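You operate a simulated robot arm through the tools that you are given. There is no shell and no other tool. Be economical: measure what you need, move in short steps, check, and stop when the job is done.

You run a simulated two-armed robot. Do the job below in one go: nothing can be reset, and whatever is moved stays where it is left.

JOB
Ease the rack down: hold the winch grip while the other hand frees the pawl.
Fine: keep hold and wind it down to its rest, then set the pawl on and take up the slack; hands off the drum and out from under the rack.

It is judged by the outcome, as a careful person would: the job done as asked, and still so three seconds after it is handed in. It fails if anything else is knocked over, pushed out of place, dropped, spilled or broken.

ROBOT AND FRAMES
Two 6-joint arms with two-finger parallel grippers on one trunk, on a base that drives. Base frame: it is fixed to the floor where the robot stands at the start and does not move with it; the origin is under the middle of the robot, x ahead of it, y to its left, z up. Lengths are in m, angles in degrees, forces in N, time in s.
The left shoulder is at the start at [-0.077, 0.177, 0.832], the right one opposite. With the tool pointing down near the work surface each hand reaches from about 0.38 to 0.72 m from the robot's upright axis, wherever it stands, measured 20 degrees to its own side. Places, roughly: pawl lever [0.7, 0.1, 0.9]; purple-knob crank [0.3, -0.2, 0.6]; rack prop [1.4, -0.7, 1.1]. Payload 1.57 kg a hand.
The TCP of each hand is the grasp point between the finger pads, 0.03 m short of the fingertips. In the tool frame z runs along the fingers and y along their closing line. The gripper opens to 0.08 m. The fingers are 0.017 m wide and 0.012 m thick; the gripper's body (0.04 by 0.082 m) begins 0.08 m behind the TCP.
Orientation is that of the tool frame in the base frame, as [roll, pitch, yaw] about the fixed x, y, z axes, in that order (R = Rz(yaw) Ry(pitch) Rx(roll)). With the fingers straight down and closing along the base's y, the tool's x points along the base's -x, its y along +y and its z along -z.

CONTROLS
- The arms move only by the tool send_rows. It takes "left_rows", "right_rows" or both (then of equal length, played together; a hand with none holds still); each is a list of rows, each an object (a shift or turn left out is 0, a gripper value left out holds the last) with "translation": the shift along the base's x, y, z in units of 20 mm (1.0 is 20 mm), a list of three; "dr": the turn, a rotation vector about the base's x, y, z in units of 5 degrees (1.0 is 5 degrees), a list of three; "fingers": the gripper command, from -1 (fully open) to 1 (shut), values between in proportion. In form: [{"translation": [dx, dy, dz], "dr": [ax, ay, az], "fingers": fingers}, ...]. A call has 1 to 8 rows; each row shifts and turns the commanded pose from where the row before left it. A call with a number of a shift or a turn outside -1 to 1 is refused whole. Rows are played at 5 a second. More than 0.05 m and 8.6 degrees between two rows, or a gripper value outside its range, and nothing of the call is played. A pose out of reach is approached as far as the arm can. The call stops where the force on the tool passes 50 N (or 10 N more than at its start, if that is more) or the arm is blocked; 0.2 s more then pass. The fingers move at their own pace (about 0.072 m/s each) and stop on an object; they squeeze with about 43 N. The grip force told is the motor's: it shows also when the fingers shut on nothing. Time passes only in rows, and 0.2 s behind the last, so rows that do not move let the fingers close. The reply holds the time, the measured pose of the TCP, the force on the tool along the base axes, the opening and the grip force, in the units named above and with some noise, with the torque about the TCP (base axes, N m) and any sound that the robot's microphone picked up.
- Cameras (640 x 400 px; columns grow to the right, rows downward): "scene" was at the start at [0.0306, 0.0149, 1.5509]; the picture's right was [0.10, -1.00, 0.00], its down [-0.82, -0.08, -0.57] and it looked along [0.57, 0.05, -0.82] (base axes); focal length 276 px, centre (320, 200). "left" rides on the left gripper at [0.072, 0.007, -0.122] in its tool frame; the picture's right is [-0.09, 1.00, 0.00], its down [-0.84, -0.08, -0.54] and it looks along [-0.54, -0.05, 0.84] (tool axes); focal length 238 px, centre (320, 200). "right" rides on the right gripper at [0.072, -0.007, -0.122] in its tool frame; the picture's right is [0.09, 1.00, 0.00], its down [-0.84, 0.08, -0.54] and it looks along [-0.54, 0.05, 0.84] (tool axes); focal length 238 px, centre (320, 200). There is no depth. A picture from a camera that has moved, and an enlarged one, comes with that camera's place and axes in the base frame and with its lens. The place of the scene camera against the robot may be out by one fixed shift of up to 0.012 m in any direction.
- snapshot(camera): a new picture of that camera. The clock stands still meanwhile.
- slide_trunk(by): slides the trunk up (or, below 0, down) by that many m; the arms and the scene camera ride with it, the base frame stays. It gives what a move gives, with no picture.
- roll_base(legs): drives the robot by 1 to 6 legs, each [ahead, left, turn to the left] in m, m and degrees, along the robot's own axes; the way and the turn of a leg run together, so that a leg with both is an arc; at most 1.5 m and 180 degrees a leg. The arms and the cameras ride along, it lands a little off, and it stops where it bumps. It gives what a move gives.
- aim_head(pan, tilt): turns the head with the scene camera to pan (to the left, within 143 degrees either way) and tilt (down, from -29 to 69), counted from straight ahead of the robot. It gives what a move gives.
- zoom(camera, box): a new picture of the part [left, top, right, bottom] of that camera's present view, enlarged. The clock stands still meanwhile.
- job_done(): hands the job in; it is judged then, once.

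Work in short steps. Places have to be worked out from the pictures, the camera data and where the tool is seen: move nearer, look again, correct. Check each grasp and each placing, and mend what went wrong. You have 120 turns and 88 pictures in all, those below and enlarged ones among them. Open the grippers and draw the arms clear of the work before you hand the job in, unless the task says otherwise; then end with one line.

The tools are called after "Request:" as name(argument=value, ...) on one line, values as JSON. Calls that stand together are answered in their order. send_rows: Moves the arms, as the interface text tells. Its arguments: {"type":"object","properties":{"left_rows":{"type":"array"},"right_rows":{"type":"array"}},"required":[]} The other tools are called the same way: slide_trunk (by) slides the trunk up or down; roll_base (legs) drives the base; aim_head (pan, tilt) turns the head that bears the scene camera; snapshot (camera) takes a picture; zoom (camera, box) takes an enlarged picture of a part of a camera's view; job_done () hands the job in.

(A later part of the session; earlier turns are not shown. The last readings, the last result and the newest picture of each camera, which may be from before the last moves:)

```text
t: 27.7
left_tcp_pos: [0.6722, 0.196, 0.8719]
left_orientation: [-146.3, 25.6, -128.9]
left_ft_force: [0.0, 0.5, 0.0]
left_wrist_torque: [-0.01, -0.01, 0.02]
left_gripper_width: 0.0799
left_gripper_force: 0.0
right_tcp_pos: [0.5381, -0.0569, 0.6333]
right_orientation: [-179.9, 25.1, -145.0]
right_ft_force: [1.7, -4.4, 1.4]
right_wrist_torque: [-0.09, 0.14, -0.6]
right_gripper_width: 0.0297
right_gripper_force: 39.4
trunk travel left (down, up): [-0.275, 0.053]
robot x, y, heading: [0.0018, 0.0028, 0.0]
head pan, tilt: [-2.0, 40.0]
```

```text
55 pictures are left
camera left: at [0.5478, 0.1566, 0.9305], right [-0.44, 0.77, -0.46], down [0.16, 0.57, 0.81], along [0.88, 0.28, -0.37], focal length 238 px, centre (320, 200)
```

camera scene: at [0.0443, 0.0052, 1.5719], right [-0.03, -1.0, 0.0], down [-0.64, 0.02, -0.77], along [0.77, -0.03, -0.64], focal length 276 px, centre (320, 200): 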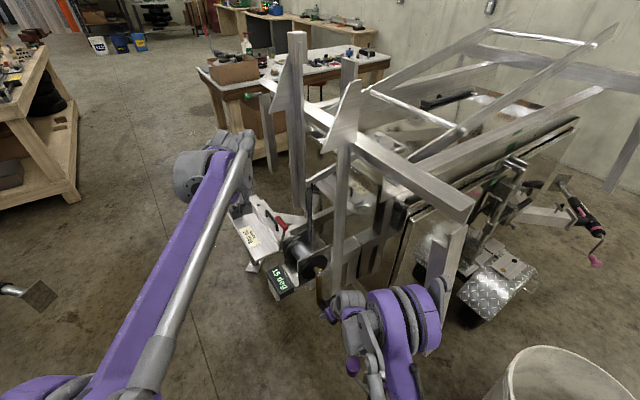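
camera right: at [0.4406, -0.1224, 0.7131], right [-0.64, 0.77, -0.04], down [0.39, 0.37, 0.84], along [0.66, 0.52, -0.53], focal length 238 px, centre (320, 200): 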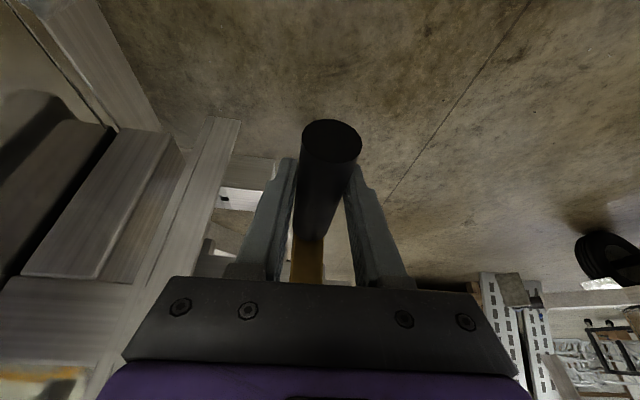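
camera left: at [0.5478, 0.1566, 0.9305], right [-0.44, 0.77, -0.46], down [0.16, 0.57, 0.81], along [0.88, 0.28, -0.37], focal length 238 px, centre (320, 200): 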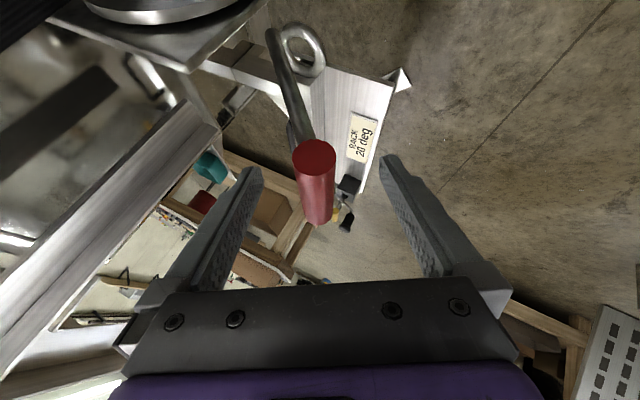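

The lever stays open by itself. I withdraw the left hand back along its axis and then up and to the left, clear of the crank's sweep.

Request:
send_rows(left_rows=[{"translation": [-0.657, 0.07, 0.75]}, {"translation": [-0.657, 0.07, 0.75]}, {"translation": [-0.657, 0.07, 0.75]}, {"translation": [-0.657, 0.07, 0.75]}, {"translation": [-0.657, 0.07, 0.75]}, {"translation": [-0.657, 0.07, 0.75]}])

Request:
send_rows(left_rows=[{"translation": [-0.5, 0.7, 0.8]}, {"translation": [-0.5, 0.7, 0.8]}, {"translation": [-0.5, 0.7, 0.8]}, {"translation": [-0.5, 0.7, 0.8]}, {"translation": [-0.5, 0.7, 0.8]}, {"translation": [-0.5, 0.7, 0.8]}, {"translation": [-0.5, 0.7, 0.8]}, {"translation": [-0.5, 0.7, 0.8]}])

Request:
snapshot(camera="scene")

```text
t: 29.1
left_tcp_pos: [0.5939, 0.2054, 0.963]
left_orientation: [-146.3, 25.6, -129.0]
left_ft_force: [0.2, -0.5, 0.1]
left_wrist_torque: [0.01, 0.01, -0.02]
left_gripper_width: 0.08
left_gripper_force: 0.1
right_tcp_pos: [0.5383, -0.0584, 0.6344]
right_orientation: [-179.9, 25.1, -145.0]
right_ft_force: [1.7, -8.4, 1.0]
right_wrist_torque: [0.08, -0.18, -0.77]
right_gripper_width: 0.0299
right_gripper_force: 39.5
trunk travel left (down, up): [-0.275, 0.053]
robot x, y, heading: [-0.0014, -0.0029, 0.0]
head pan, tilt: [-2.0, 40.0]
```

```text
t: 30.9
left_tcp_pos: [0.5134, 0.3163, 1.0912]
left_orientation: [-146.3, 25.7, -128.8]
left_ft_force: [-0.4, -0.7, -0.2]
left_wrist_torque: [0.01, -0.03, 0.01]
left_gripper_width: 0.0798
left_gripper_force: 0.0
right_tcp_pos: [0.5388, -0.0583, 0.6339]
right_orientation: [-180.0, 25.0, -145.0]
right_ft_force: [1.5, -8.5, 0.6]
right_wrist_torque: [0.01, -0.05, -0.74]
right_gripper_width: 0.0297
right_gripper_force: 39.3
trunk travel left (down, up): [-0.275, 0.053]
robot x, y, heading: [-0.0047, 0.0003, 0.2]
head pan, tilt: [-2.0, 40.0]
```

```text
54 pictures are left
camera scene: at [0.0442, 0.0043, 1.5719], right [-0.04, -1.0, 0.0], down [-0.64, 0.02, -0.77], along [0.77, -0.03, -0.64], focal length 276 px, centre (320, 200)
```

scene: 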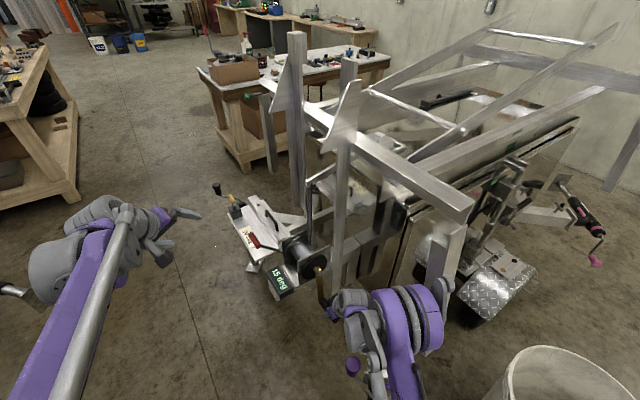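

The lever stays open and the display still reads 15 deg. I start winding down slowly along the arc (hub about (.584,-.02,.81), R about .175), watching forces.

Request:
send_rows(right_rows=[{"translation": [0.433, -0.623, 0.073]}, {"translation": [0.428, -0.615, 0.14]}, {"translation": [0.419, -0.603, 0.204]}, {"translation": [0.408, -0.586, 0.268]}])

Request:
zoom(camera="scene", box=[200, 60, 480, 320])

```text
t: 31.9
left_tcp_pos: [0.5109, 0.3145, 1.0933]
left_orientation: [-146.2, 25.6, -128.9]
left_ft_force: [-0.2, -0.5, 0.1]
left_wrist_torque: [-0.01, 0.01, 0.01]
left_gripper_width: 0.08
left_gripper_force: 0.0
right_tcp_pos: [0.5683, -0.1096, 0.6476]
right_orientation: [-180.0, 24.9, -145.0]
right_ft_force: [-25.2, -18.8, 3.1]
right_wrist_torque: [-0.24, 0.31, -0.72]
right_gripper_width: 0.03
right_gripper_force: 39.1
trunk travel left (down, up): [-0.275, 0.053]
robot x, y, heading: [-0.002, 0.0011, -0.1]
head pan, tilt: [-2.0, 40.0]
```

```text
1.54 times, centred on (340, 190) of scene
camera zoom: at [0.041, 0.0031, 1.572], right [-0.04, -1.0, 0.0], down [-0.64, 0.02, -0.77], along [0.77, -0.03, -0.64], focal length 424 px, centre (289, 215)
```

zoom: 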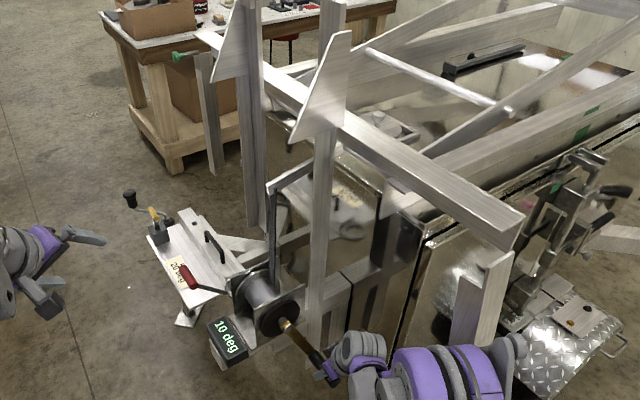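

The display fell from 15 to 10 deg and the lever is still open. The 31 N along the axis says the true winch axis is about 5° off my guess (heading 30°), so I correct position and yaw and go on with smaller steps.

Request:
send_rows(right_rows=[{"translation": [-0.217, -0.125, 0], "dr": [0, 0, -0.4]}, {"translation": [0.345, -0.597, 0.33], "dr": [0, 0, -0.3]}, {"translation": [0.328, -0.569, 0.387], "dr": [0, 0, -0.3]}, {}])

Request:
zoom(camera="scene", box=[200, 60, 480, 320])

```text
t: 32.9
left_tcp_pos: [0.5131, 0.3181, 1.0904]
left_orientation: [-146.2, 25.6, -128.8]
left_ft_force: [-0.1, -0.2, 0.1]
left_wrist_torque: [0.0, 0.0, 0.0]
left_gripper_width: 0.08
left_gripper_force: 0.0
right_tcp_pos: [0.5819, -0.1295, 0.6634]
right_orientation: [-179.9, 25.1, -149.8]
right_ft_force: [12.5, 7.1, 7.3]
right_wrist_torque: [0.1, -0.17, 1.23]
right_gripper_width: 0.0291
right_gripper_force: 38.4
trunk travel left (down, up): [-0.275, 0.053]
robot x, y, heading: [-0.0001, -0.0005, -0.2]
head pan, tilt: [-2.0, 40.0]
```

```text
1.54 times, centred on (340, 190) of scene
camera zoom: at [0.0448, 0.0061, 1.5721], right [-0.03, -1.0, 0.0], down [-0.64, 0.02, -0.77], along [0.77, -0.03, -0.64], focal length 424 px, centre (289, 215)
```

zoom: 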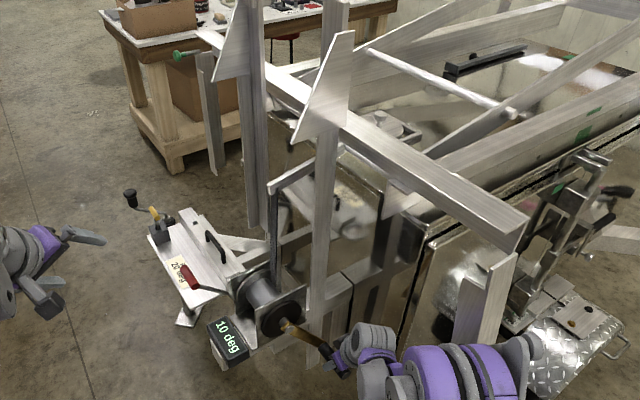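

The display still reads 10 and the forces are low. Yaw overshot slightly, so I correct it and continue another 15°.

Request:
send_rows(right_rows=[{"translation": [0.085, 0.05, 0], "dr": [0, 0, 0.35]}, {"translation": [0.33, -0.527, 0.445]}, {"translation": [0.307, -0.492, 0.495]}, {"translation": [0.284, -0.454, 0.545]}, {}])

Request:
zoom(camera="scene", box=[200, 60, 480, 320])

```text
t: 34.1
left_tcp_pos: [0.5122, 0.3174, 1.0906]
left_orientation: [-146.2, 25.6, -128.9]
left_ft_force: [-0.7, 0.3, -0.2]
left_wrist_torque: [0.03, -0.02, 0.01]
left_gripper_width: 0.0798
left_gripper_force: 0.1
right_tcp_pos: [0.6006, -0.1604, 0.6926]
right_orientation: [-179.8, 25.0, -148.1]
right_ft_force: [-1.4, 9.3, 12.1]
right_wrist_torque: [-0.09, 0.19, -0.28]
right_gripper_width: 0.0285
right_gripper_force: 39.0
trunk travel left (down, up): [-0.275, 0.053]
robot x, y, heading: [-0.0012, 0.0028, -0.0]
head pan, tilt: [-2.0, 40.0]
```

```text
1.54 times, centred on (340, 190) of scene
camera zoom: at [0.0426, 0.0064, 1.572], right [-0.03, -1.0, 0.0], down [-0.64, 0.02, -0.77], along [0.77, -0.03, -0.64], focal length 424 px, centre (289, 215)
```

zoom: 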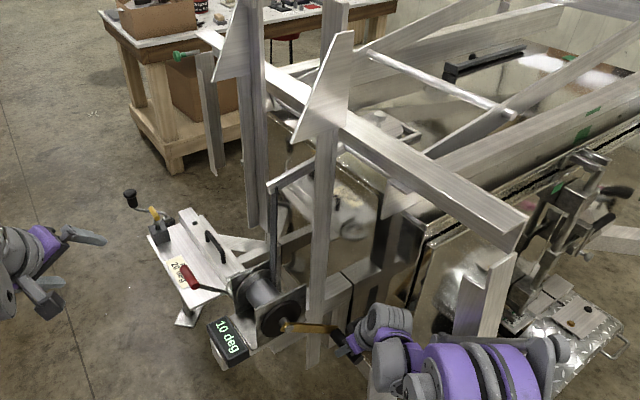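

Forces are fine but the grip width has crept down to 0.0285, so I check how the grip sits in the fingers.

Request:
snapshot(camera="right")

```text
50 pictures are left
camera right: at [0.5044, -0.2269, 0.7726], right [-0.6, 0.8, -0.04], down [0.41, 0.35, 0.84], along [0.69, 0.49, -0.53], focal length 238 px, centre (320, 200)
```

right: 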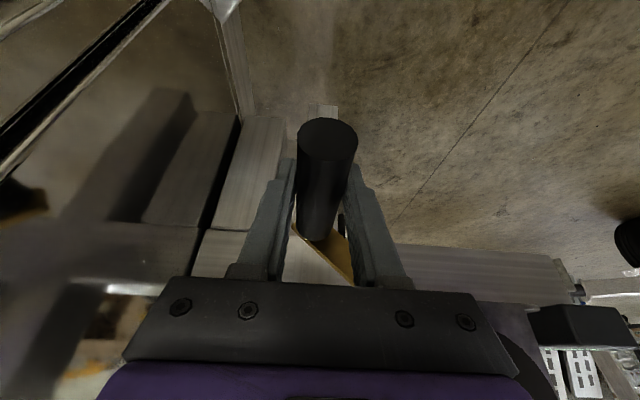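

The grip is well seated. A fit to the path gives R about .168 and centre z about .801, with the crank now at about 50°. I continue to about 86° with a small inward correction.

Request:
send_rows(right_rows=[{"translation": [0.24, -0.384, 0.767]}, {"translation": [0.24, -0.384, 0.753]}, {"translation": [0.197, -0.315, 0.797]}, {"translation": [0.152, -0.243, 0.832]}, {"translation": [0.104, -0.167, 0.857]}, {"translation": [0.057, -0.092, 0.872]}, {}])

Request:
zoom(camera="scene", box=[200, 60, 480, 320])

```text
t: 35.7
left_tcp_pos: [0.5126, 0.3153, 1.0916]
left_orientation: [-146.3, 25.6, -129.0]
left_ft_force: [0.3, 0.6, 0.3]
left_wrist_torque: [0.01, 0.0, 0.0]
left_gripper_width: 0.0797
left_gripper_force: 0.1
right_tcp_pos: [0.6211, -0.1947, 0.7884]
right_orientation: [-179.8, 25.1, -148.3]
right_ft_force: [5.0, -9.5, 3.9]
right_wrist_torque: [-0.16, 0.16, -0.25]
right_gripper_width: 0.0288
right_gripper_force: 38.5
trunk travel left (down, up): [-0.275, 0.053]
robot x, y, heading: [0.005, -0.0018, 0.1]
head pan, tilt: [-2.0, 40.0]
```

```text
1.54 times, centred on (340, 190) of scene
camera zoom: at [0.0445, 0.0039, 1.572], right [-0.04, -1.0, 0.0], down [-0.64, 0.02, -0.77], along [0.77, -0.03, -0.64], focal length 424 px, centre (289, 215)
```

zoom: 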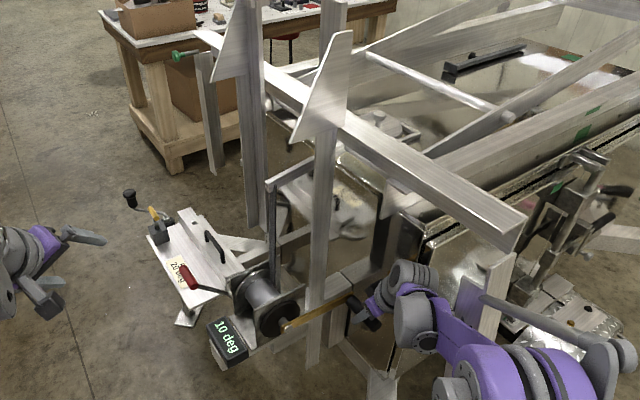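

Still 10 deg, with low load. Before raising the hand I want to know how close the beam and leg on the right are to the right wrist, so I look with the full scene and the left camera.

Request:
snapshot(camera="scene")

Request:
snapshot(camera="left")

Request:
snapshot(camera="right")

```text
48 pictures are left
camera scene: at [0.0445, 0.0039, 1.572], right [-0.04, -1.0, 0.0], down [-0.64, 0.02, -0.77], along [0.77, -0.03, -0.64], focal length 276 px, centre (320, 200)
```

scene: 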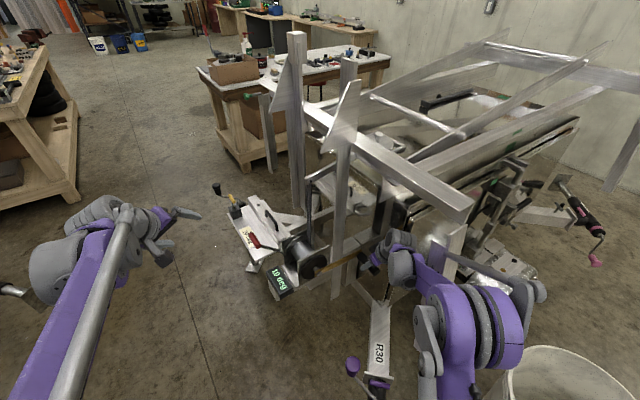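

```text
47 pictures are left
camera left: at [0.389, 0.2767, 1.149], right [-0.44, 0.77, -0.46], down [0.16, 0.57, 0.81], along [0.88, 0.28, -0.37], focal length 238 px, centre (320, 200)
```

left: 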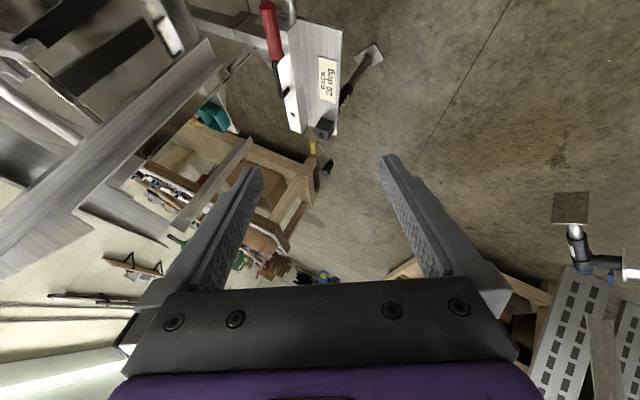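

```text
46 pictures are left
camera right: at [0.5252, -0.2611, 0.8681], right [-0.59, 0.8, -0.04], down [0.41, 0.35, 0.84], along [0.69, 0.48, -0.53], focal length 238 px, centre (320, 200)
```

right: 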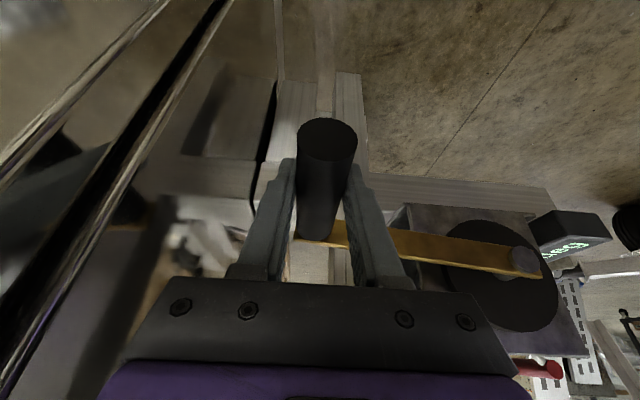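

In the scene view the right wrist's coming path never overlaps the beam, so it should clear. I continue the arc to about 122°.

Request:
send_rows(right_rows=[{"translation": [0.048, -0.077, 0.879]}, {"translation": [-0.04, 0.064, 0.876]}, {"translation": [-0.089, 0.142, 0.863]}, {"translation": [-0.136, 0.218, 0.841]}, {"translation": [-0.182, 0.292, 0.81]}, {"translation": [-0.226, 0.362, 0.769]}, {}])

Request:
snapshot(camera="scene")

```text
t: 37.3
left_tcp_pos: [0.5138, 0.3139, 1.091]
left_orientation: [-146.3, 25.6, -128.9]
left_ft_force: [0.3, -0.1, 1.3]
left_wrist_torque: [0.01, 0.01, 0.0]
left_gripper_width: 0.08
left_gripper_force: 0.0
right_tcp_pos: [0.611, -0.1737, 0.8906]
right_orientation: [-179.9, 25.1, -148.3]
right_ft_force: [19.3, -17.3, 23.3]
right_wrist_torque: [-0.35, 0.41, -0.16]
right_gripper_width: 0.0286
right_gripper_force: 38.7
trunk travel left (down, up): [-0.275, 0.053]
robot x, y, heading: [0.0022, -0.0011, -0.2]
head pan, tilt: [-2.0, 40.0]
```

```text
45 pictures are left
camera scene: at [0.0446, 0.0032, 1.5721], right [-0.04, -1.0, 0.0], down [-0.64, 0.02, -0.77], along [0.77, -0.03, -0.64], focal length 276 px, centre (320, 200)
```

scene: 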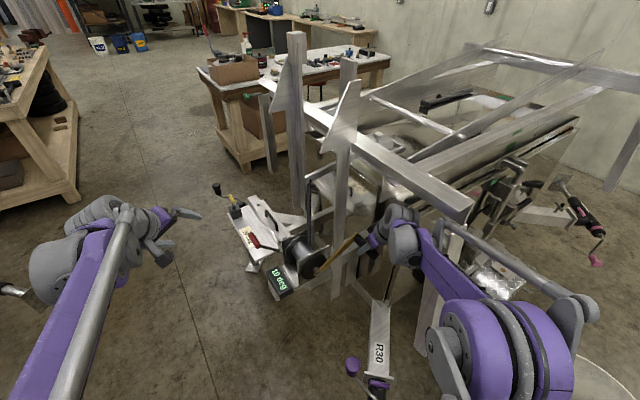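

The forces read 33 N outward. Refitting the points gives centre (v .324, z .8035), R .171, with the crank at about 121°, and the far end of the rack frame has visibly dropped. I correct outward and continue to 157°.

Request:
send_rows(right_rows=[{"translation": [0.09, -0.144, 0.106]}, {"translation": [-0.266, 0.425, 0.742]}, {"translation": [-0.305, 0.488, 0.686]}, {"translation": [-0.341, 0.546, 0.622]}, {"translation": [-0.374, 0.598, 0.551]}, {"translation": [-0.402, 0.644, 0.474]}, {"translation": [-0.427, 0.683, 0.392]}, {}])

Request:
snapshot(camera="scene")

```text
t: 39.1
left_tcp_pos: [0.5122, 0.3166, 1.0905]
left_orientation: [-146.2, 25.6, -128.9]
left_ft_force: [0.2, -0.5, 0.0]
left_wrist_torque: [-0.01, 0.01, 0.01]
left_gripper_width: 0.0799
left_gripper_force: 0.2
right_tcp_pos: [0.5685, -0.1053, 0.9599]
right_orientation: [-180.0, 24.9, -148.2]
right_ft_force: [-11.4, 8.0, -12.7]
right_wrist_torque: [0.11, -0.11, -0.24]
right_gripper_width: 0.0288
right_gripper_force: 38.5
trunk travel left (down, up): [-0.275, 0.053]
robot x, y, heading: [-0.005, -0.0015, -0.1]
head pan, tilt: [-2.0, 40.0]
```

```text
44 pictures are left
camera scene: at [0.0434, 0.006, 1.5718], right [-0.03, -1.0, 0.0], down [-0.64, 0.02, -0.77], along [0.77, -0.03, -0.64], focal length 276 px, centre (320, 200)
```

scene: 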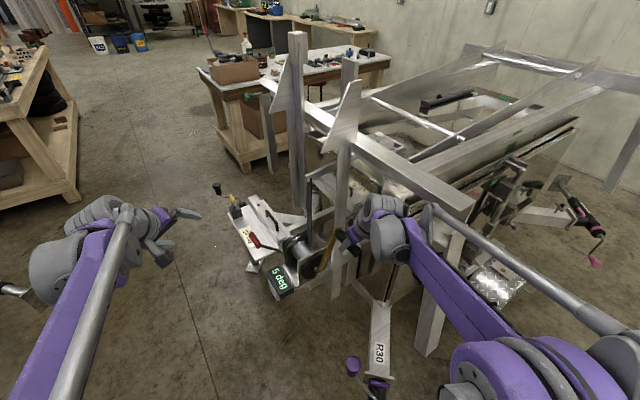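

The display now reads 5 deg and the rack frame is nearly level, with the load still lightly in the lowering direction. I continue to about 181° with a small inward correction.

Request:
send_rows(right_rows=[{"translation": [-0.027, 0.043, -0.115]}, {"translation": [-0.445, 0.712, 0.306]}, {"translation": [-0.461, 0.737, 0.216]}, {"translation": [-0.47, 0.751, 0.125]}, {"translation": [-0.474, 0.759, 0.031]}, {}])

Request:
snapshot(camera="scene")

```text
t: 40.5
left_tcp_pos: [0.5113, 0.3168, 1.0913]
left_orientation: [-146.2, 25.6, -128.9]
left_ft_force: [-0.5, 0.1, 0.2]
left_wrist_torque: [-0.02, 0.02, 0.0]
left_gripper_width: 0.0802
left_gripper_force: 0.1
right_tcp_pos: [0.5314, -0.0449, 0.9742]
right_orientation: [-179.7, 25.1, -148.1]
right_ft_force: [2.8, 11.3, 15.6]
right_wrist_torque: [0.42, -0.65, -0.43]
right_gripper_width: 0.0285
right_gripper_force: 39.0
trunk travel left (down, up): [-0.275, 0.053]
robot x, y, heading: [0.0009, 0.001, -0.1]
head pan, tilt: [-2.0, 40.0]
```

```text
43 pictures are left
camera scene: at [0.0432, 0.0069, 1.5721], right [-0.03, -1.0, 0.0], down [-0.64, 0.02, -0.77], along [0.77, -0.03, -0.64], focal length 276 px, centre (320, 200)
```

scene: 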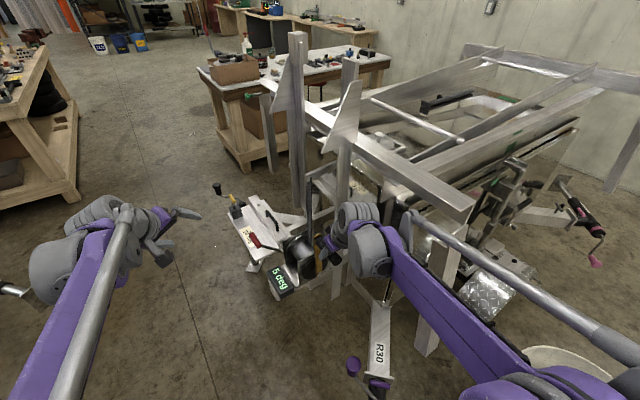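

Still 5 deg, with the load in the lowering direction. I continue to about 205° and watch for the load to vanish.

Request:
send_rows(right_rows=[{"translation": [-0.473, 0.757, 0.05]}, {"translation": [-0.467, 0.747, -0.155]}, {"translation": [-0.456, 0.729, -0.247]}, {"translation": [-0.439, 0.703, -0.335]}, {}])

Request:
snapshot(camera="scene")

```text
t: 41.7
left_tcp_pos: [0.5156, 0.318, 1.0886]
left_orientation: [-146.2, 25.5, -128.9]
left_ft_force: [0.0, 0.5, -0.5]
left_wrist_torque: [-0.02, 0.01, -0.02]
left_gripper_width: 0.0799
left_gripper_force: 0.1
right_tcp_pos: [0.4965, 0.0114, 0.9574]
right_orientation: [-179.9, 24.8, -148.3]
right_ft_force: [11.8, 11.5, -7.9]
right_wrist_torque: [0.07, -0.14, -0.13]
right_gripper_width: 0.0286
right_gripper_force: 38.2
trunk travel left (down, up): [-0.275, 0.053]
robot x, y, heading: [0.0007, 0.0023, -0.2]
head pan, tilt: [-2.0, 40.0]
```

```text
42 pictures are left
camera scene: at [0.0467, 0.0068, 1.5718], right [-0.03, -1.0, 0.0], down [-0.64, 0.02, -0.77], along [0.76, -0.03, -0.64], focal length 276 px, centre (320, 200)
```

scene: 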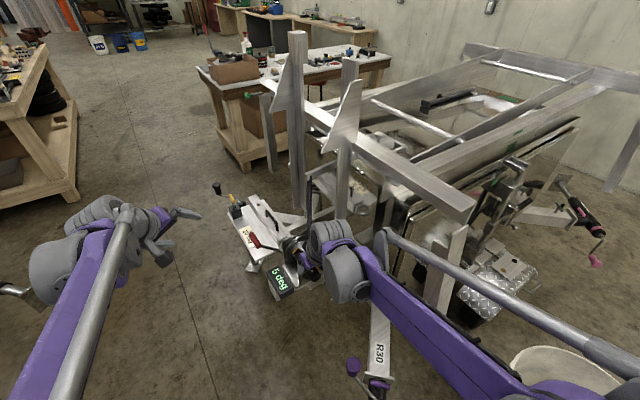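

Still 5 deg, and the rack is not yet flat. I continue to about 229° with a small axial correction.

Request:
send_rows(right_rows=[{"translation": [-0.313, 0.736, -0.42]}, {"translation": [-0.393, 0.629, -0.501]}, {"translation": [-0.364, 0.582, -0.575]}, {"translation": [-0.33, 0.527, -0.644]}, {}])

Request:
snapshot(camera="scene")

```text
t: 42.9
left_tcp_pos: [0.5137, 0.3177, 1.0903]
left_orientation: [-146.4, 25.6, -128.8]
left_ft_force: [-0.2, 0.7, 0.2]
left_wrist_torque: [-0.02, 0.02, 0.02]
left_gripper_width: 0.08
left_gripper_force: 0.1
right_tcp_pos: [0.4661, 0.0598, 0.9134]
right_orientation: [-180.0, 25.0, -148.1]
right_ft_force: [-3.0, -3.2, -12.4]
right_wrist_torque: [-0.13, 0.26, -0.21]
right_gripper_width: 0.0288
right_gripper_force: 38.4
trunk travel left (down, up): [-0.275, 0.053]
robot x, y, heading: [-0.0044, 0.0006, 0.3]
head pan, tilt: [-2.0, 40.0]
```

```text
41 pictures are left
camera scene: at [0.0447, 0.0047, 1.5718], right [-0.04, -1.0, 0.0], down [-0.64, 0.02, -0.77], along [0.77, -0.03, -0.64], focal length 276 px, centre (320, 200)
```

scene: 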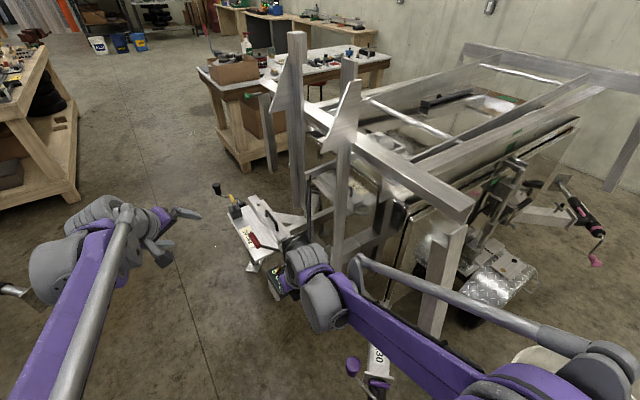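

The load (about 9 N) is still in the lowering direction. I continue to about 253° and at the same time start turning the left hand back so its camera can read the display.

Request:
send_rows(right_rows=[{"translation": [-0.292, 0.467, -0.705]}, {"translation": [-0.251, 0.402, -0.759]}, {"translation": [-0.208, 0.332, -0.805]}, {"translation": [-0.162, 0.259, -0.84]}, {}, {}], left_rows=[{"dr": [0.82, 0.57, 0]}, {"dr": [0.82, 0.57, 0]}, {"dr": [0.82, 0.57, 0]}, {"dr": [0.82, 0.57, 0]}, {"dr": [0.82, 0.57, 0]}, {"dr": [0.82, 0.57, 0]}])

Request:
snapshot(camera="scene")

```text
t: 44.3
left_tcp_pos: [0.5136, 0.3154, 1.0916]
left_orientation: [-180.0, 30.0, -145.1]
left_ft_force: [-0.4, -0.1, -0.1]
left_wrist_torque: [0.0, 0.03, 0.04]
left_gripper_width: 0.0802
left_gripper_force: 0.1
right_tcp_pos: [0.4491, 0.0893, 0.8523]
right_orientation: [-179.9, 25.0, -148.2]
right_ft_force: [-0.6, -10.3, -12.3]
right_wrist_torque: [0.08, -0.13, -0.21]
right_gripper_width: 0.0286
right_gripper_force: 38.2
trunk travel left (down, up): [-0.275, 0.053]
robot x, y, heading: [0.001, 0.001, 0.1]
head pan, tilt: [-2.0, 40.0]
```

```text
40 pictures are left
camera scene: at [0.0449, 0.0038, 1.5719], right [-0.03, -1.0, 0.0], down [-0.64, 0.02, -0.77], along [0.77, -0.03, -0.64], focal length 276 px, centre (320, 200)
```

scene: 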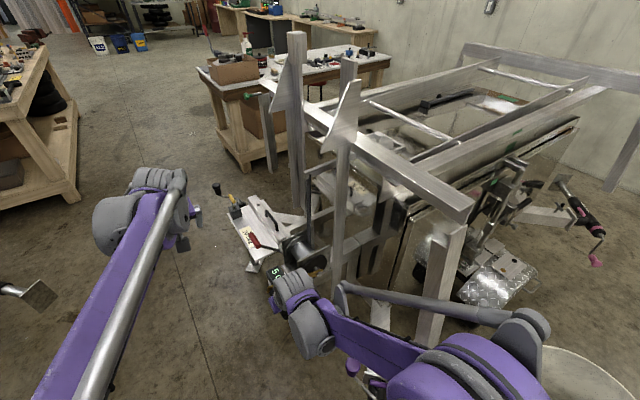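

The display still seems to show 5, and the load is still about 12 N downward in the lowering direction. I continue to about 271° with the left hand untilting.

Request:
send_rows(right_rows=[{"translation": [-0.084, 0.133, -0.869]}, {"translation": [-0.066, 0.106, -0.886]}, {"translation": [-0.016, 0.026, -0.895]}, {}, {}, {}], left_rows=[{"dr": [-0.57, 0.82, 0]}, {"dr": [-0.57, 0.82, 0]}, {"dr": [-0.57, 0.82, 0]}, {"dr": [-0.57, 0.82, 0]}, {"dr": [-0.57, 0.82, 0]}, {"dr": [-0.57, 0.82, 0]}])

Request:
zoom(camera="scene", box=[220, 20, 640, 300])

Request:
snapshot(camera="left")

```text
t: 45.7
left_tcp_pos: [0.5145, 0.3156, 1.0899]
left_orientation: [-179.9, 0.0, -145.1]
left_ft_force: [0.3, -0.7, 0.8]
left_wrist_torque: [-0.01, 0.0, 0.0]
left_gripper_width: 0.0801
left_gripper_force: 0.0
right_tcp_pos: [0.4452, 0.095, 0.7999]
right_orientation: [-179.9, 24.9, -148.3]
right_ft_force: [-2.4, -0.8, -11.0]
right_wrist_torque: [0.02, 0.01, -0.21]
right_gripper_width: 0.0287
right_gripper_force: 38.4
trunk travel left (down, up): [-0.275, 0.053]
robot x, y, heading: [-0.002, 0.0008, -0.1]
head pan, tilt: [-2.0, 40.0]
```

```text
1.43 times, centred on (430, 160) of scene
camera zoom: at [0.0444, 0.0051, 1.5719], right [-0.03, -1.0, 0.0], down [-0.64, 0.02, -0.77], along [0.77, -0.03, -0.64], focal length 394 px, centre (163, 257)
```

zoom: 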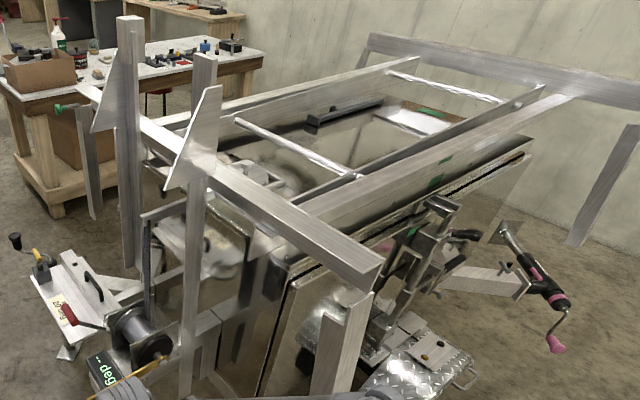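

```text
38 pictures are left
camera left: at [0.4505, 0.279, 1.2134], right [-0.5, 0.87, 0.0], down [0.73, 0.42, 0.54], along [0.47, 0.27, -0.84], focal length 238 px, centre (320, 200)
```

left: 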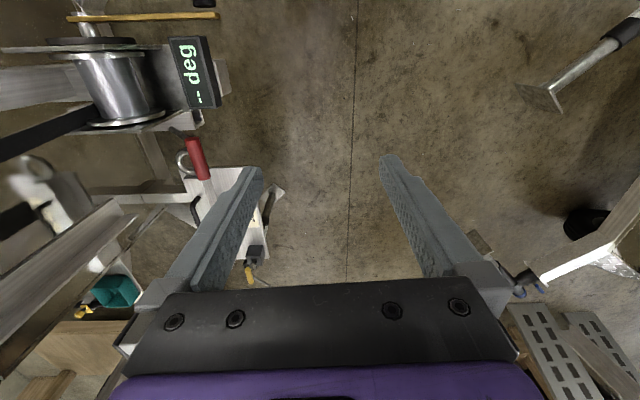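

The display now reads "-- deg", which is probably below its range, and the rack is nearly flat. The load is still 11 N in the lowering direction, so I continue in small steps until it vanishes.

Request:
send_rows(right_rows=[{"translation": [0.033, -0.053, -0.893]}, {"translation": [0.082, -0.131, -0.881]}, {}, {}])

Request:
zoom(camera="scene", box=[220, 20, 640, 300])

```text
t: 46.7
left_tcp_pos: [0.5133, 0.316, 1.0903]
left_orientation: [-180.0, 0.1, -145.0]
left_ft_force: [-0.4, 0.0, -0.2]
left_wrist_torque: [0.03, 0.01, -0.04]
left_gripper_width: 0.0801
left_gripper_force: 0.1
right_tcp_pos: [0.4483, 0.0911, 0.7641]
right_orientation: [-179.9, 25.0, -148.2]
right_ft_force: [-5.4, -1.8, -11.4]
right_wrist_torque: [0.02, -0.08, -0.16]
right_gripper_width: 0.0286
right_gripper_force: 38.0
trunk travel left (down, up): [-0.275, 0.053]
robot x, y, heading: [0.0025, -0.0005, 0.0]
head pan, tilt: [-2.0, 40.0]
```

```text
1.43 times, centred on (430, 160) of scene
camera zoom: at [0.0443, 0.005, 1.5719], right [-0.03, -1.0, 0.0], down [-0.64, 0.02, -0.77], along [0.77, -0.03, -0.64], focal length 394 px, centre (163, 257)
```

zoom: 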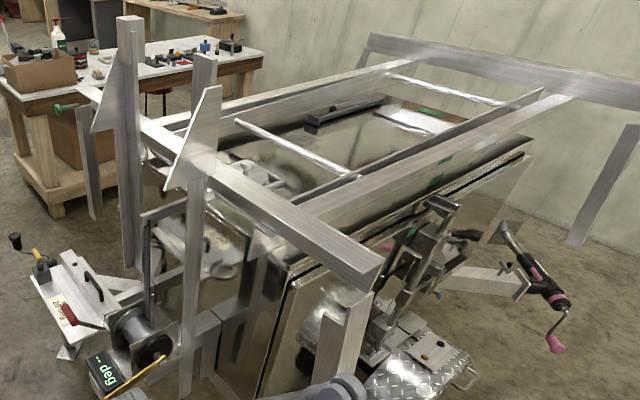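

The rack is still sinking slightly and the load is unchanged. I continue.

Request:
send_rows(right_rows=[{"translation": [0.131, -0.209, -0.86]}, {"translation": [0.178, -0.284, -0.829]}, {}, {}])

Request:
zoom(camera="scene", box=[220, 20, 640, 300])

```text
t: 47.7
left_tcp_pos: [0.5124, 0.3164, 1.0905]
left_orientation: [-179.9, 0.1, -144.9]
left_ft_force: [-0.1, -0.7, 0.2]
left_wrist_torque: [-0.01, 0.01, -0.02]
left_gripper_width: 0.08
left_gripper_force: 0.0
right_tcp_pos: [0.4535, 0.0808, 0.7305]
right_orientation: [-179.9, 25.0, -148.1]
right_ft_force: [-12.2, -5.1, -11.3]
right_wrist_torque: [-0.02, 0.02, -0.2]
right_gripper_width: 0.0284
right_gripper_force: 38.8
trunk travel left (down, up): [-0.275, 0.053]
robot x, y, heading: [0.003, -0.0004, 0.1]
head pan, tilt: [-2.0, 40.0]
```

```text
1.43 times, centred on (430, 160) of scene
camera zoom: at [0.0436, 0.0045, 1.5719], right [-0.04, -1.0, 0.0], down [-0.64, 0.02, -0.77], along [0.77, -0.03, -0.64], focal length 394 px, centre (163, 257)
```

zoom: 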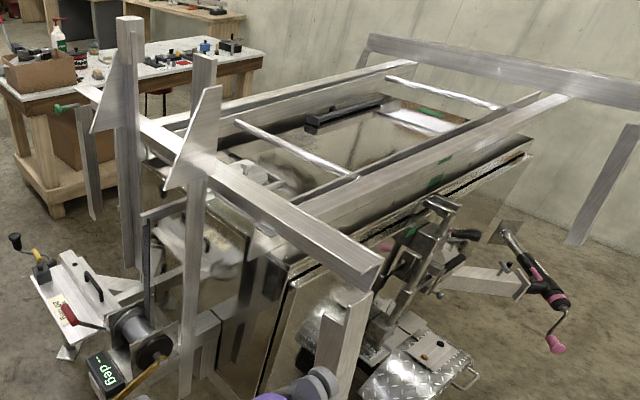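

It is still sinking with about 9 N of load. I go on from 295° to 307°, with a small axial correction.

Request:
send_rows(right_rows=[{"translation": [0.308, -0.303, -0.79]}, {"translation": [0.266, -0.425, -0.742]}, {}, {}])

Request:
zoom(camera="scene", box=[220, 20, 640, 300])

```text
t: 48.7
left_tcp_pos: [0.5128, 0.3151, 1.0907]
left_orientation: [-180.0, 0.2, -144.9]
left_ft_force: [-0.1, 0.5, -0.6]
left_wrist_torque: [0.01, -0.01, 0.0]
left_gripper_width: 0.0798
left_gripper_force: 0.1
right_tcp_pos: [0.4623, 0.0657, 0.7003]
right_orientation: [-179.9, 24.8, -148.2]
right_ft_force: [-22.7, -17.5, -11.9]
right_wrist_torque: [0.12, -0.23, -0.23]
right_gripper_width: 0.0286
right_gripper_force: 38.4
trunk travel left (down, up): [-0.275, 0.053]
robot x, y, heading: [-0.0018, -0.0013, 0.1]
head pan, tilt: [-2.0, 40.0]
```

```text
1.43 times, centred on (430, 160) of scene
camera zoom: at [0.0424, 0.0031, 1.5719], right [-0.04, -1.0, 0.0], down [-0.64, 0.02, -0.77], along [0.77, -0.03, -0.64], focal length 394 px, centre (163, 257)
```

zoom: 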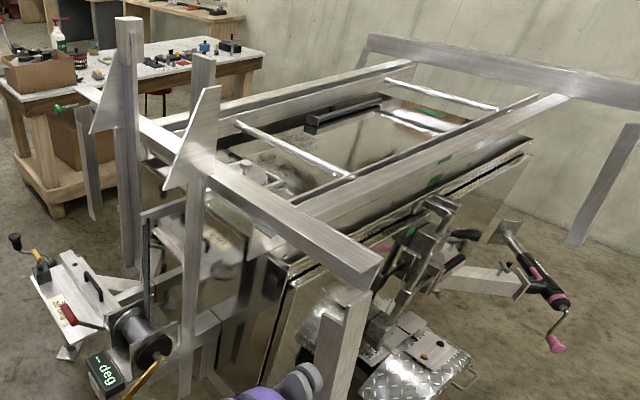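

Axial force is 28 N because my last axial correction went the wrong way. I shift +u 4.5 mm and continue to 319°.

Request:
send_rows(right_rows=[{"translation": [-0.19, -0.12, 0]}, {"translation": [0.305, -0.488, -0.686]}, {"translation": [0.341, -0.546, -0.622]}, {}, {}])

Request:
zoom(camera="scene", box=[220, 20, 640, 300])

```text
t: 49.9
left_tcp_pos: [0.5148, 0.3175, 1.0914]
left_orientation: [-180.0, -0.1, -145.0]
left_ft_force: [-0.4, -0.4, -0.5]
left_wrist_torque: [0.04, 0.03, 0.0]
left_gripper_width: 0.0799
left_gripper_force: 0.1
right_tcp_pos: [0.4753, 0.0456, 0.6744]
right_orientation: [-179.9, 25.2, -148.2]
right_ft_force: [19.0, 6.1, 7.1]
right_wrist_torque: [0.55, -0.84, -0.04]
right_gripper_width: 0.0282
right_gripper_force: 39.0
trunk travel left (down, up): [-0.275, 0.053]
robot x, y, heading: [-0.0015, -0.001, 0.3]
head pan, tilt: [-2.0, 40.0]
```

```text
1.43 times, centred on (430, 160) of scene
camera zoom: at [0.0457, 0.0056, 1.5721], right [-0.03, -1.0, 0.0], down [-0.64, 0.02, -0.77], along [0.77, -0.03, -0.64], focal length 394 px, centre (163, 257)
```

zoom: 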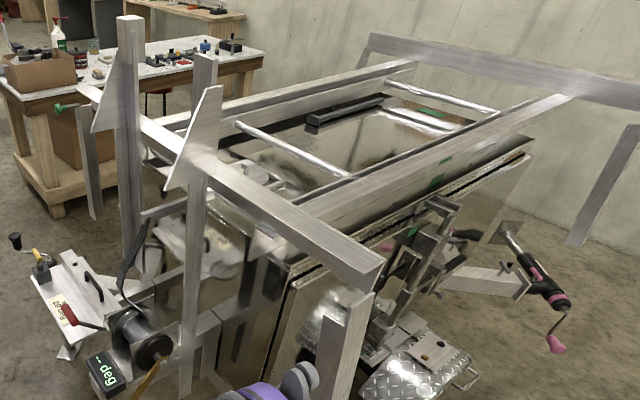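

The strap hangs slack and the load is gone, so the rack is at its rest. I hold the crank here and bring the left hand back to the pawl lever, restoring its earlier orientation first.

Request:
send_rows(left_rows=[{"dr": [0.57, -0.82, 0]}, {"dr": [0.57, -0.82, 0]}, {"dr": [0.57, -0.82, 0]}, {"dr": [0.57, -0.82, 0]}, {"dr": [0.57, -0.82, 0]}, {"dr": [0.57, -0.82, 0]}])

Request:
send_rows(left_rows=[{"dr": [-0.82, -0.57, 0]}, {"dr": [-0.82, -0.57, 0]}, {"dr": [-0.82, -0.57, 0]}, {"dr": [-0.82, -0.57, 0]}, {"dr": [-0.82, -0.57, 0]}, {"dr": [-0.82, -0.57, 0]}])

Request:
send_rows(left_rows=[{"translation": [0.5, -0.7, -0.8]}, {"translation": [0.5, -0.7, -0.8]}, {"translation": [0.5, -0.7, -0.8]}, {"translation": [0.5, -0.7, -0.8]}, {"translation": [0.5, -0.7, -0.8]}, {"translation": [0.5, -0.7, -0.8]}, {"translation": [0.5, -0.7, -0.8]}, {"translation": [0.5, -0.7, -0.8]}])

Request:
snapshot(camera="left")

Request:
snapshot(camera="scene")

```text
t: 51.3
left_tcp_pos: [0.5156, 0.317, 1.0902]
left_orientation: [-179.9, 30.1, -145.0]
left_ft_force: [-0.1, 0.5, 0.0]
left_wrist_torque: [0.02, 0.02, -0.03]
left_gripper_width: 0.0802
left_gripper_force: 0.1
right_tcp_pos: [0.4758, 0.0454, 0.6743]
right_orientation: [-179.9, 25.2, -148.1]
right_ft_force: [29.0, 7.1, 8.3]
right_wrist_torque: [0.03, -0.15, -0.18]
right_gripper_width: 0.0285
right_gripper_force: 38.9
trunk travel left (down, up): [-0.275, 0.053]
robot x, y, heading: [0.0033, 0.0059, 0.0]
head pan, tilt: [-2.0, 40.0]
```

```text
t: 52.7
left_tcp_pos: [0.5147, 0.3162, 1.0902]
left_orientation: [-146.2, 25.6, -128.9]
left_ft_force: [0.5, 0.5, -0.1]
left_wrist_torque: [-0.02, 0.02, 0.01]
left_gripper_width: 0.0799
left_gripper_force: 0.1
right_tcp_pos: [0.4749, 0.0451, 0.6745]
right_orientation: [-179.7, 25.2, -148.2]
right_ft_force: [28.3, 7.5, 8.8]
right_wrist_torque: [0.02, -0.13, -0.22]
right_gripper_width: 0.0283
right_gripper_force: 38.3
trunk travel left (down, up): [-0.275, 0.053]
robot x, y, heading: [-0.0038, 0.0005, 0.1]
head pan, tilt: [-2.0, 40.0]
```

```text
t: 54.5
left_tcp_pos: [0.5954, 0.2041, 0.9623]
left_orientation: [-146.3, 25.6, -128.9]
left_ft_force: [0.5, -0.6, -0.1]
left_wrist_torque: [0.01, 0.01, 0.02]
left_gripper_width: 0.0803
left_gripper_force: 0.2
right_tcp_pos: [0.4754, 0.0456, 0.675]
right_orientation: [-179.9, 25.2, -148.2]
right_ft_force: [29.0, 6.3, 7.4]
right_wrist_torque: [0.05, -0.12, -0.21]
right_gripper_width: 0.0285
right_gripper_force: 39.2
trunk travel left (down, up): [-0.275, 0.053]
robot x, y, heading: [0.001, -0.0009, -0.2]
head pan, tilt: [-2.0, 40.0]
```

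```text
33 pictures are left
camera left: at [0.4713, 0.1653, 1.0201], right [-0.44, 0.77, -0.46], down [0.16, 0.57, 0.81], along [0.88, 0.28, -0.37], focal length 238 px, centre (320, 200)
```

left: 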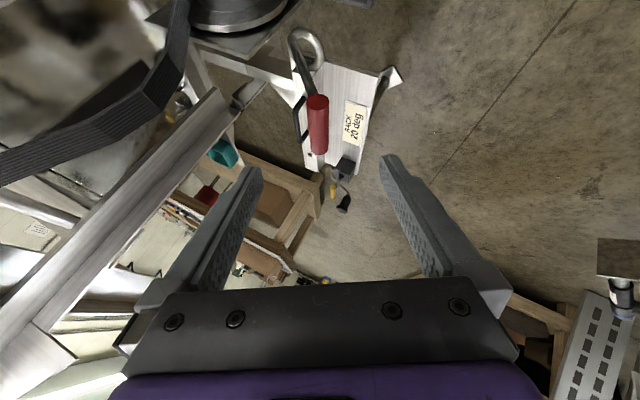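

```text
32 pictures are left
camera scene: at [0.0466, 0.0053, 1.5719], right [-0.03, -1.0, 0.0], down [-0.64, 0.02, -0.77], along [0.76, -0.03, -0.64], focal length 276 px, centre (320, 200)
```

scene: 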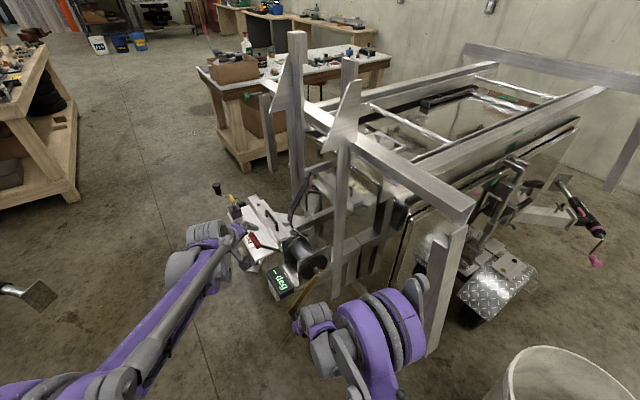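

The slack strap is visible and the handle is centred. I advance the left hand to the lever and ease the right hand's axial force (3 mm -u).

Request:
send_rows(left_rows=[{"translation": [0.657, -0.07, -0.75]}, {"translation": [0.657, -0.07, -0.75]}, {"translation": [0.657, -0.07, -0.75]}, {"translation": [0.657, -0.07, -0.75]}, {"translation": [0.657, -0.07, -0.75]}, {"translation": [0.657, -0.07, -0.75]}], right_rows=[{"translation": [0.06, 0.04, 0]}, {"translation": [0.06, 0.04, 0]}, {}, {}, {}, {}])

Request:
snapshot(camera="left")

```text
t: 55.9
left_tcp_pos: [0.6723, 0.1956, 0.8709]
left_orientation: [-146.2, 25.6, -128.9]
left_ft_force: [0.1, 0.1, -0.2]
left_wrist_torque: [0.0, -0.02, -0.04]
left_gripper_width: 0.0803
left_gripper_force: 0.0
right_tcp_pos: [0.4755, 0.0444, 0.6749]
right_orientation: [-179.9, 25.0, -148.2]
right_ft_force: [9.8, -8.2, 10.1]
right_wrist_torque: [-0.1, 0.12, -0.25]
right_gripper_width: 0.0286
right_gripper_force: 39.2
trunk travel left (down, up): [-0.275, 0.053]
robot x, y, heading: [0.0002, 0.0016, 0.2]
head pan, tilt: [-2.0, 40.0]
```

```text
31 pictures are left
camera left: at [0.5475, 0.1558, 0.9298], right [-0.44, 0.77, -0.46], down [0.16, 0.57, 0.81], along [0.88, 0.28, -0.37], focal length 238 px, centre (320, 200)
```

left: 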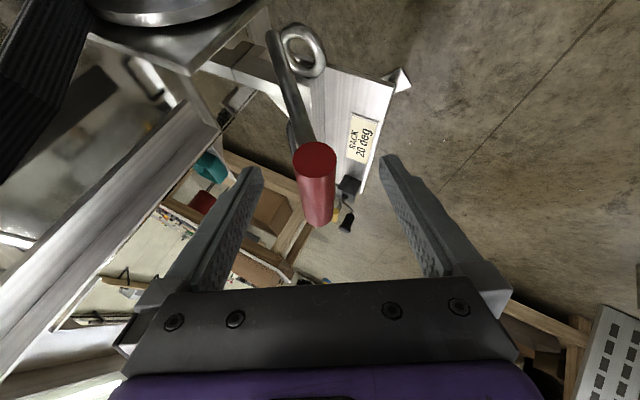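

The handle sits about 3 mm off to one side, so I shift and close on it.

Request:
send_rows(left_rows=[{"translation": [0.065, -0.115, 0.07]}, {"fingers": 1}, {}, {}, {}, {}])

```text
t: 57.3
left_tcp_pos: [0.6738, 0.1922, 0.8729]
left_orientation: [-146.4, 25.7, -129.0]
left_ft_force: [2.4, 0.5, -2.7]
left_wrist_torque: [0.2, -0.28, -0.65]
left_gripper_width: 0.0202
left_gripper_force: 34.0
right_tcp_pos: [0.4754, 0.0444, 0.6746]
right_orientation: [-179.9, 24.9, -148.3]
right_ft_force: [1.5, -12.5, 10.3]
right_wrist_torque: [-0.05, 0.0, -0.23]
right_gripper_width: 0.0286
right_gripper_force: 38.6
trunk travel left (down, up): [-0.275, 0.053]
robot x, y, heading: [0.0009, -0.0007, -0.2]
head pan, tilt: [-2.0, 40.0]
```

Both grips are firm. I swing the lever back along the recorded arc, first half.

Request:
send_rows(left_rows=[{"translation": [0.31, -0.415, 0.4]}, {"translation": [0.31, -0.415, 0.4]}, {"translation": [0.385, -0.525, 0.38]}, {"translation": [0.46, -0.67, 0.205]}, {"translation": [0.49, -0.865, 0.065]}, {}])

Request:
send_rows(left_rows=[{"translation": [0.355, -0.58, -0.065]}, {"translation": [0.255, -0.455, -0.165]}, {"translation": [0.15, -0.31, -0.1]}, {}])

Request:
snapshot(camera="left")

```text
t: 58.7
left_tcp_pos: [0.7118, 0.1344, 0.9035]
left_orientation: [-146.2, 25.7, -129.0]
left_ft_force: [-7.2, -4.2, -3.3]
left_wrist_torque: [0.08, -0.13, -0.6]
left_gripper_width: 0.0198
left_gripper_force: 33.8
right_tcp_pos: [0.4738, 0.0463, 0.6742]
right_orientation: [-180.0, 25.1, -148.2]
right_ft_force: [4.6, -6.1, 8.4]
right_wrist_torque: [0.25, -0.49, -0.21]
right_gripper_width: 0.0287
right_gripper_force: 38.9
trunk travel left (down, up): [-0.275, 0.053]
robot x, y, heading: [0.0001, -0.001, -0.3]
head pan, tilt: [-2.0, 40.0]
```

```text
t: 59.7
left_tcp_pos: [0.7291, 0.1095, 0.8976]
left_orientation: [-146.1, 25.8, -128.9]
left_ft_force: [8.1, 1.5, 10.0]
left_wrist_torque: [0.27, -0.14, -0.62]
left_gripper_width: 0.0203
left_gripper_force: 33.7
right_tcp_pos: [0.4751, 0.045, 0.6744]
right_orientation: [-179.9, 25.0, -148.2]
right_ft_force: [-0.5, -7.2, 6.6]
right_wrist_torque: [0.07, -0.17, -0.26]
right_gripper_width: 0.0286
right_gripper_force: 38.7
trunk travel left (down, up): [-0.275, 0.053]
robot x, y, heading: [0.0027, -0.0012, 0.1]
head pan, tilt: [-2.0, 40.0]
```

```text
30 pictures are left
camera left: at [0.6039, 0.0702, 0.9552], right [-0.44, 0.77, -0.46], down [0.15, 0.57, 0.81], along [0.88, 0.29, -0.37], focal length 238 px, centre (320, 200)
```

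left: 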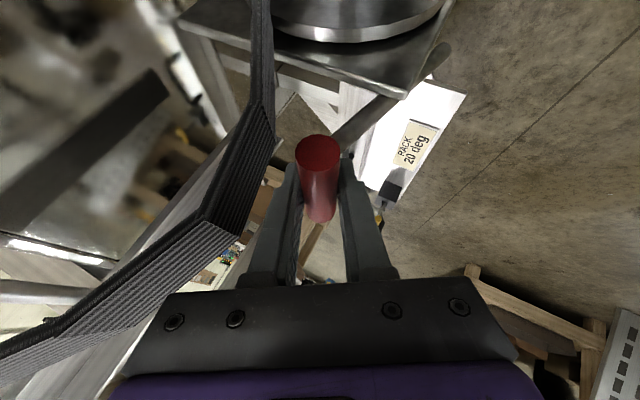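

The lever is nearly home. I press a few mm more toward the drum to seat the pawl and feel its stop.

Request:
send_rows(left_rows=[{"translation": [0.05, -0.15, -0.1]}, {"translation": [0.08, -0.13, -0.05]}, {}, {}])

```text
t: 60.7
left_tcp_pos: [0.7286, 0.1059, 0.8941]
left_orientation: [-146.2, 25.7, -128.8]
left_ft_force: [-4.8, 25.7, 14.0]
left_wrist_torque: [0.12, -0.36, -0.7]
left_gripper_width: 0.0203
left_gripper_force: 34.2
right_tcp_pos: [0.4741, 0.045, 0.6758]
right_orientation: [-179.7, 25.1, -148.1]
right_ft_force: [5.5, -15.2, 14.3]
right_wrist_torque: [-0.12, 0.04, -0.14]
right_gripper_width: 0.0288
right_gripper_force: 38.8
trunk travel left (down, up): [-0.275, 0.053]
robot x, y, heading: [-0.0027, 0.0034, -0.3]
head pan, tilt: [-2.0, 40.0]
```

The lever is at its original position against the stop, so the pawl is on. I ease off, release and withdraw the left hand so the pawl can click freely.

Request:
send_rows(left_rows=[{"translation": [-0.08, 0.13, 0.05]}, {"fingers": -1}, {}, {}, {}])

Request:
snapshot(camera="left")

```text
t: 61.9
left_tcp_pos: [0.7287, 0.1043, 0.895]
left_orientation: [-146.3, 25.6, -128.9]
left_ft_force: [0.9, 0.9, 0.5]
left_wrist_torque: [0.01, -0.02, -0.01]
left_gripper_width: 0.0798
left_gripper_force: 0.0
right_tcp_pos: [0.4751, 0.0454, 0.6743]
right_orientation: [-180.0, 25.0, -148.2]
right_ft_force: [3.5, -10.4, 7.2]
right_wrist_torque: [0.01, -0.12, -0.4]
right_gripper_width: 0.0286
right_gripper_force: 38.7
trunk travel left (down, up): [-0.275, 0.053]
robot x, y, heading: [0.0024, -0.0021, 0.3]
head pan, tilt: [-2.0, 40.0]
```

```text
29 pictures are left
camera left: at [0.6044, 0.0663, 0.9523], right [-0.44, 0.77, -0.46], down [0.16, 0.57, 0.81], along [0.88, 0.28, -0.37], focal length 238 px, centre (320, 200)
```

left: 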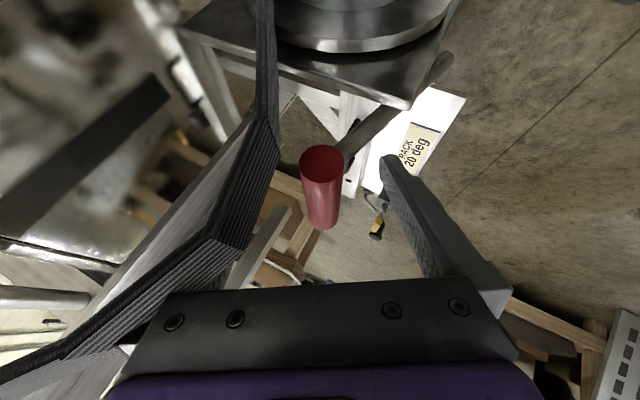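

The lever stays on. The slack strap bows close to the left finger, so I take up the slack first with the right hand, winding back in small steps, while the left fingers stay open around the handle.

Request:
send_rows(right_rows=[{"translation": [-0.175, 0.28, 0.303]}, {}, {"translation": [-0.166, 0.266, 0.319]}, {}])

Request:
snapshot(camera="left")

```text
t: 62.9
left_tcp_pos: [0.7281, 0.1049, 0.8946]
left_orientation: [-146.3, 25.7, -128.9]
left_ft_force: [0.2, 0.1, -0.7]
left_wrist_torque: [0.0, 0.0, 0.0]
left_gripper_width: 0.0801
left_gripper_force: 0.1
right_tcp_pos: [0.4696, 0.0565, 0.6861]
right_orientation: [-179.9, 24.9, -148.2]
right_ft_force: [-5.8, -11.3, 2.3]
right_wrist_torque: [-0.3, 0.44, -0.24]
right_gripper_width: 0.0286
right_gripper_force: 38.0
trunk travel left (down, up): [-0.275, 0.053]
robot x, y, heading: [-0.0006, 0.0, 0.1]
head pan, tilt: [-2.0, 40.0]
```

```text
28 pictures are left
camera left: at [0.604, 0.0663, 0.9525], right [-0.44, 0.77, -0.46], down [0.16, 0.57, 0.81], along [0.88, 0.29, -0.37], focal length 238 px, centre (320, 200)
```

left: 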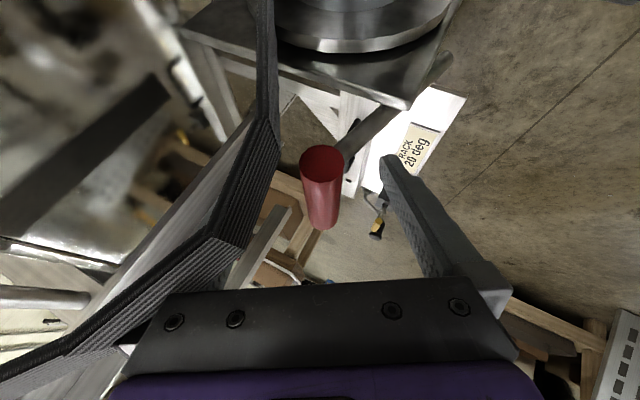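

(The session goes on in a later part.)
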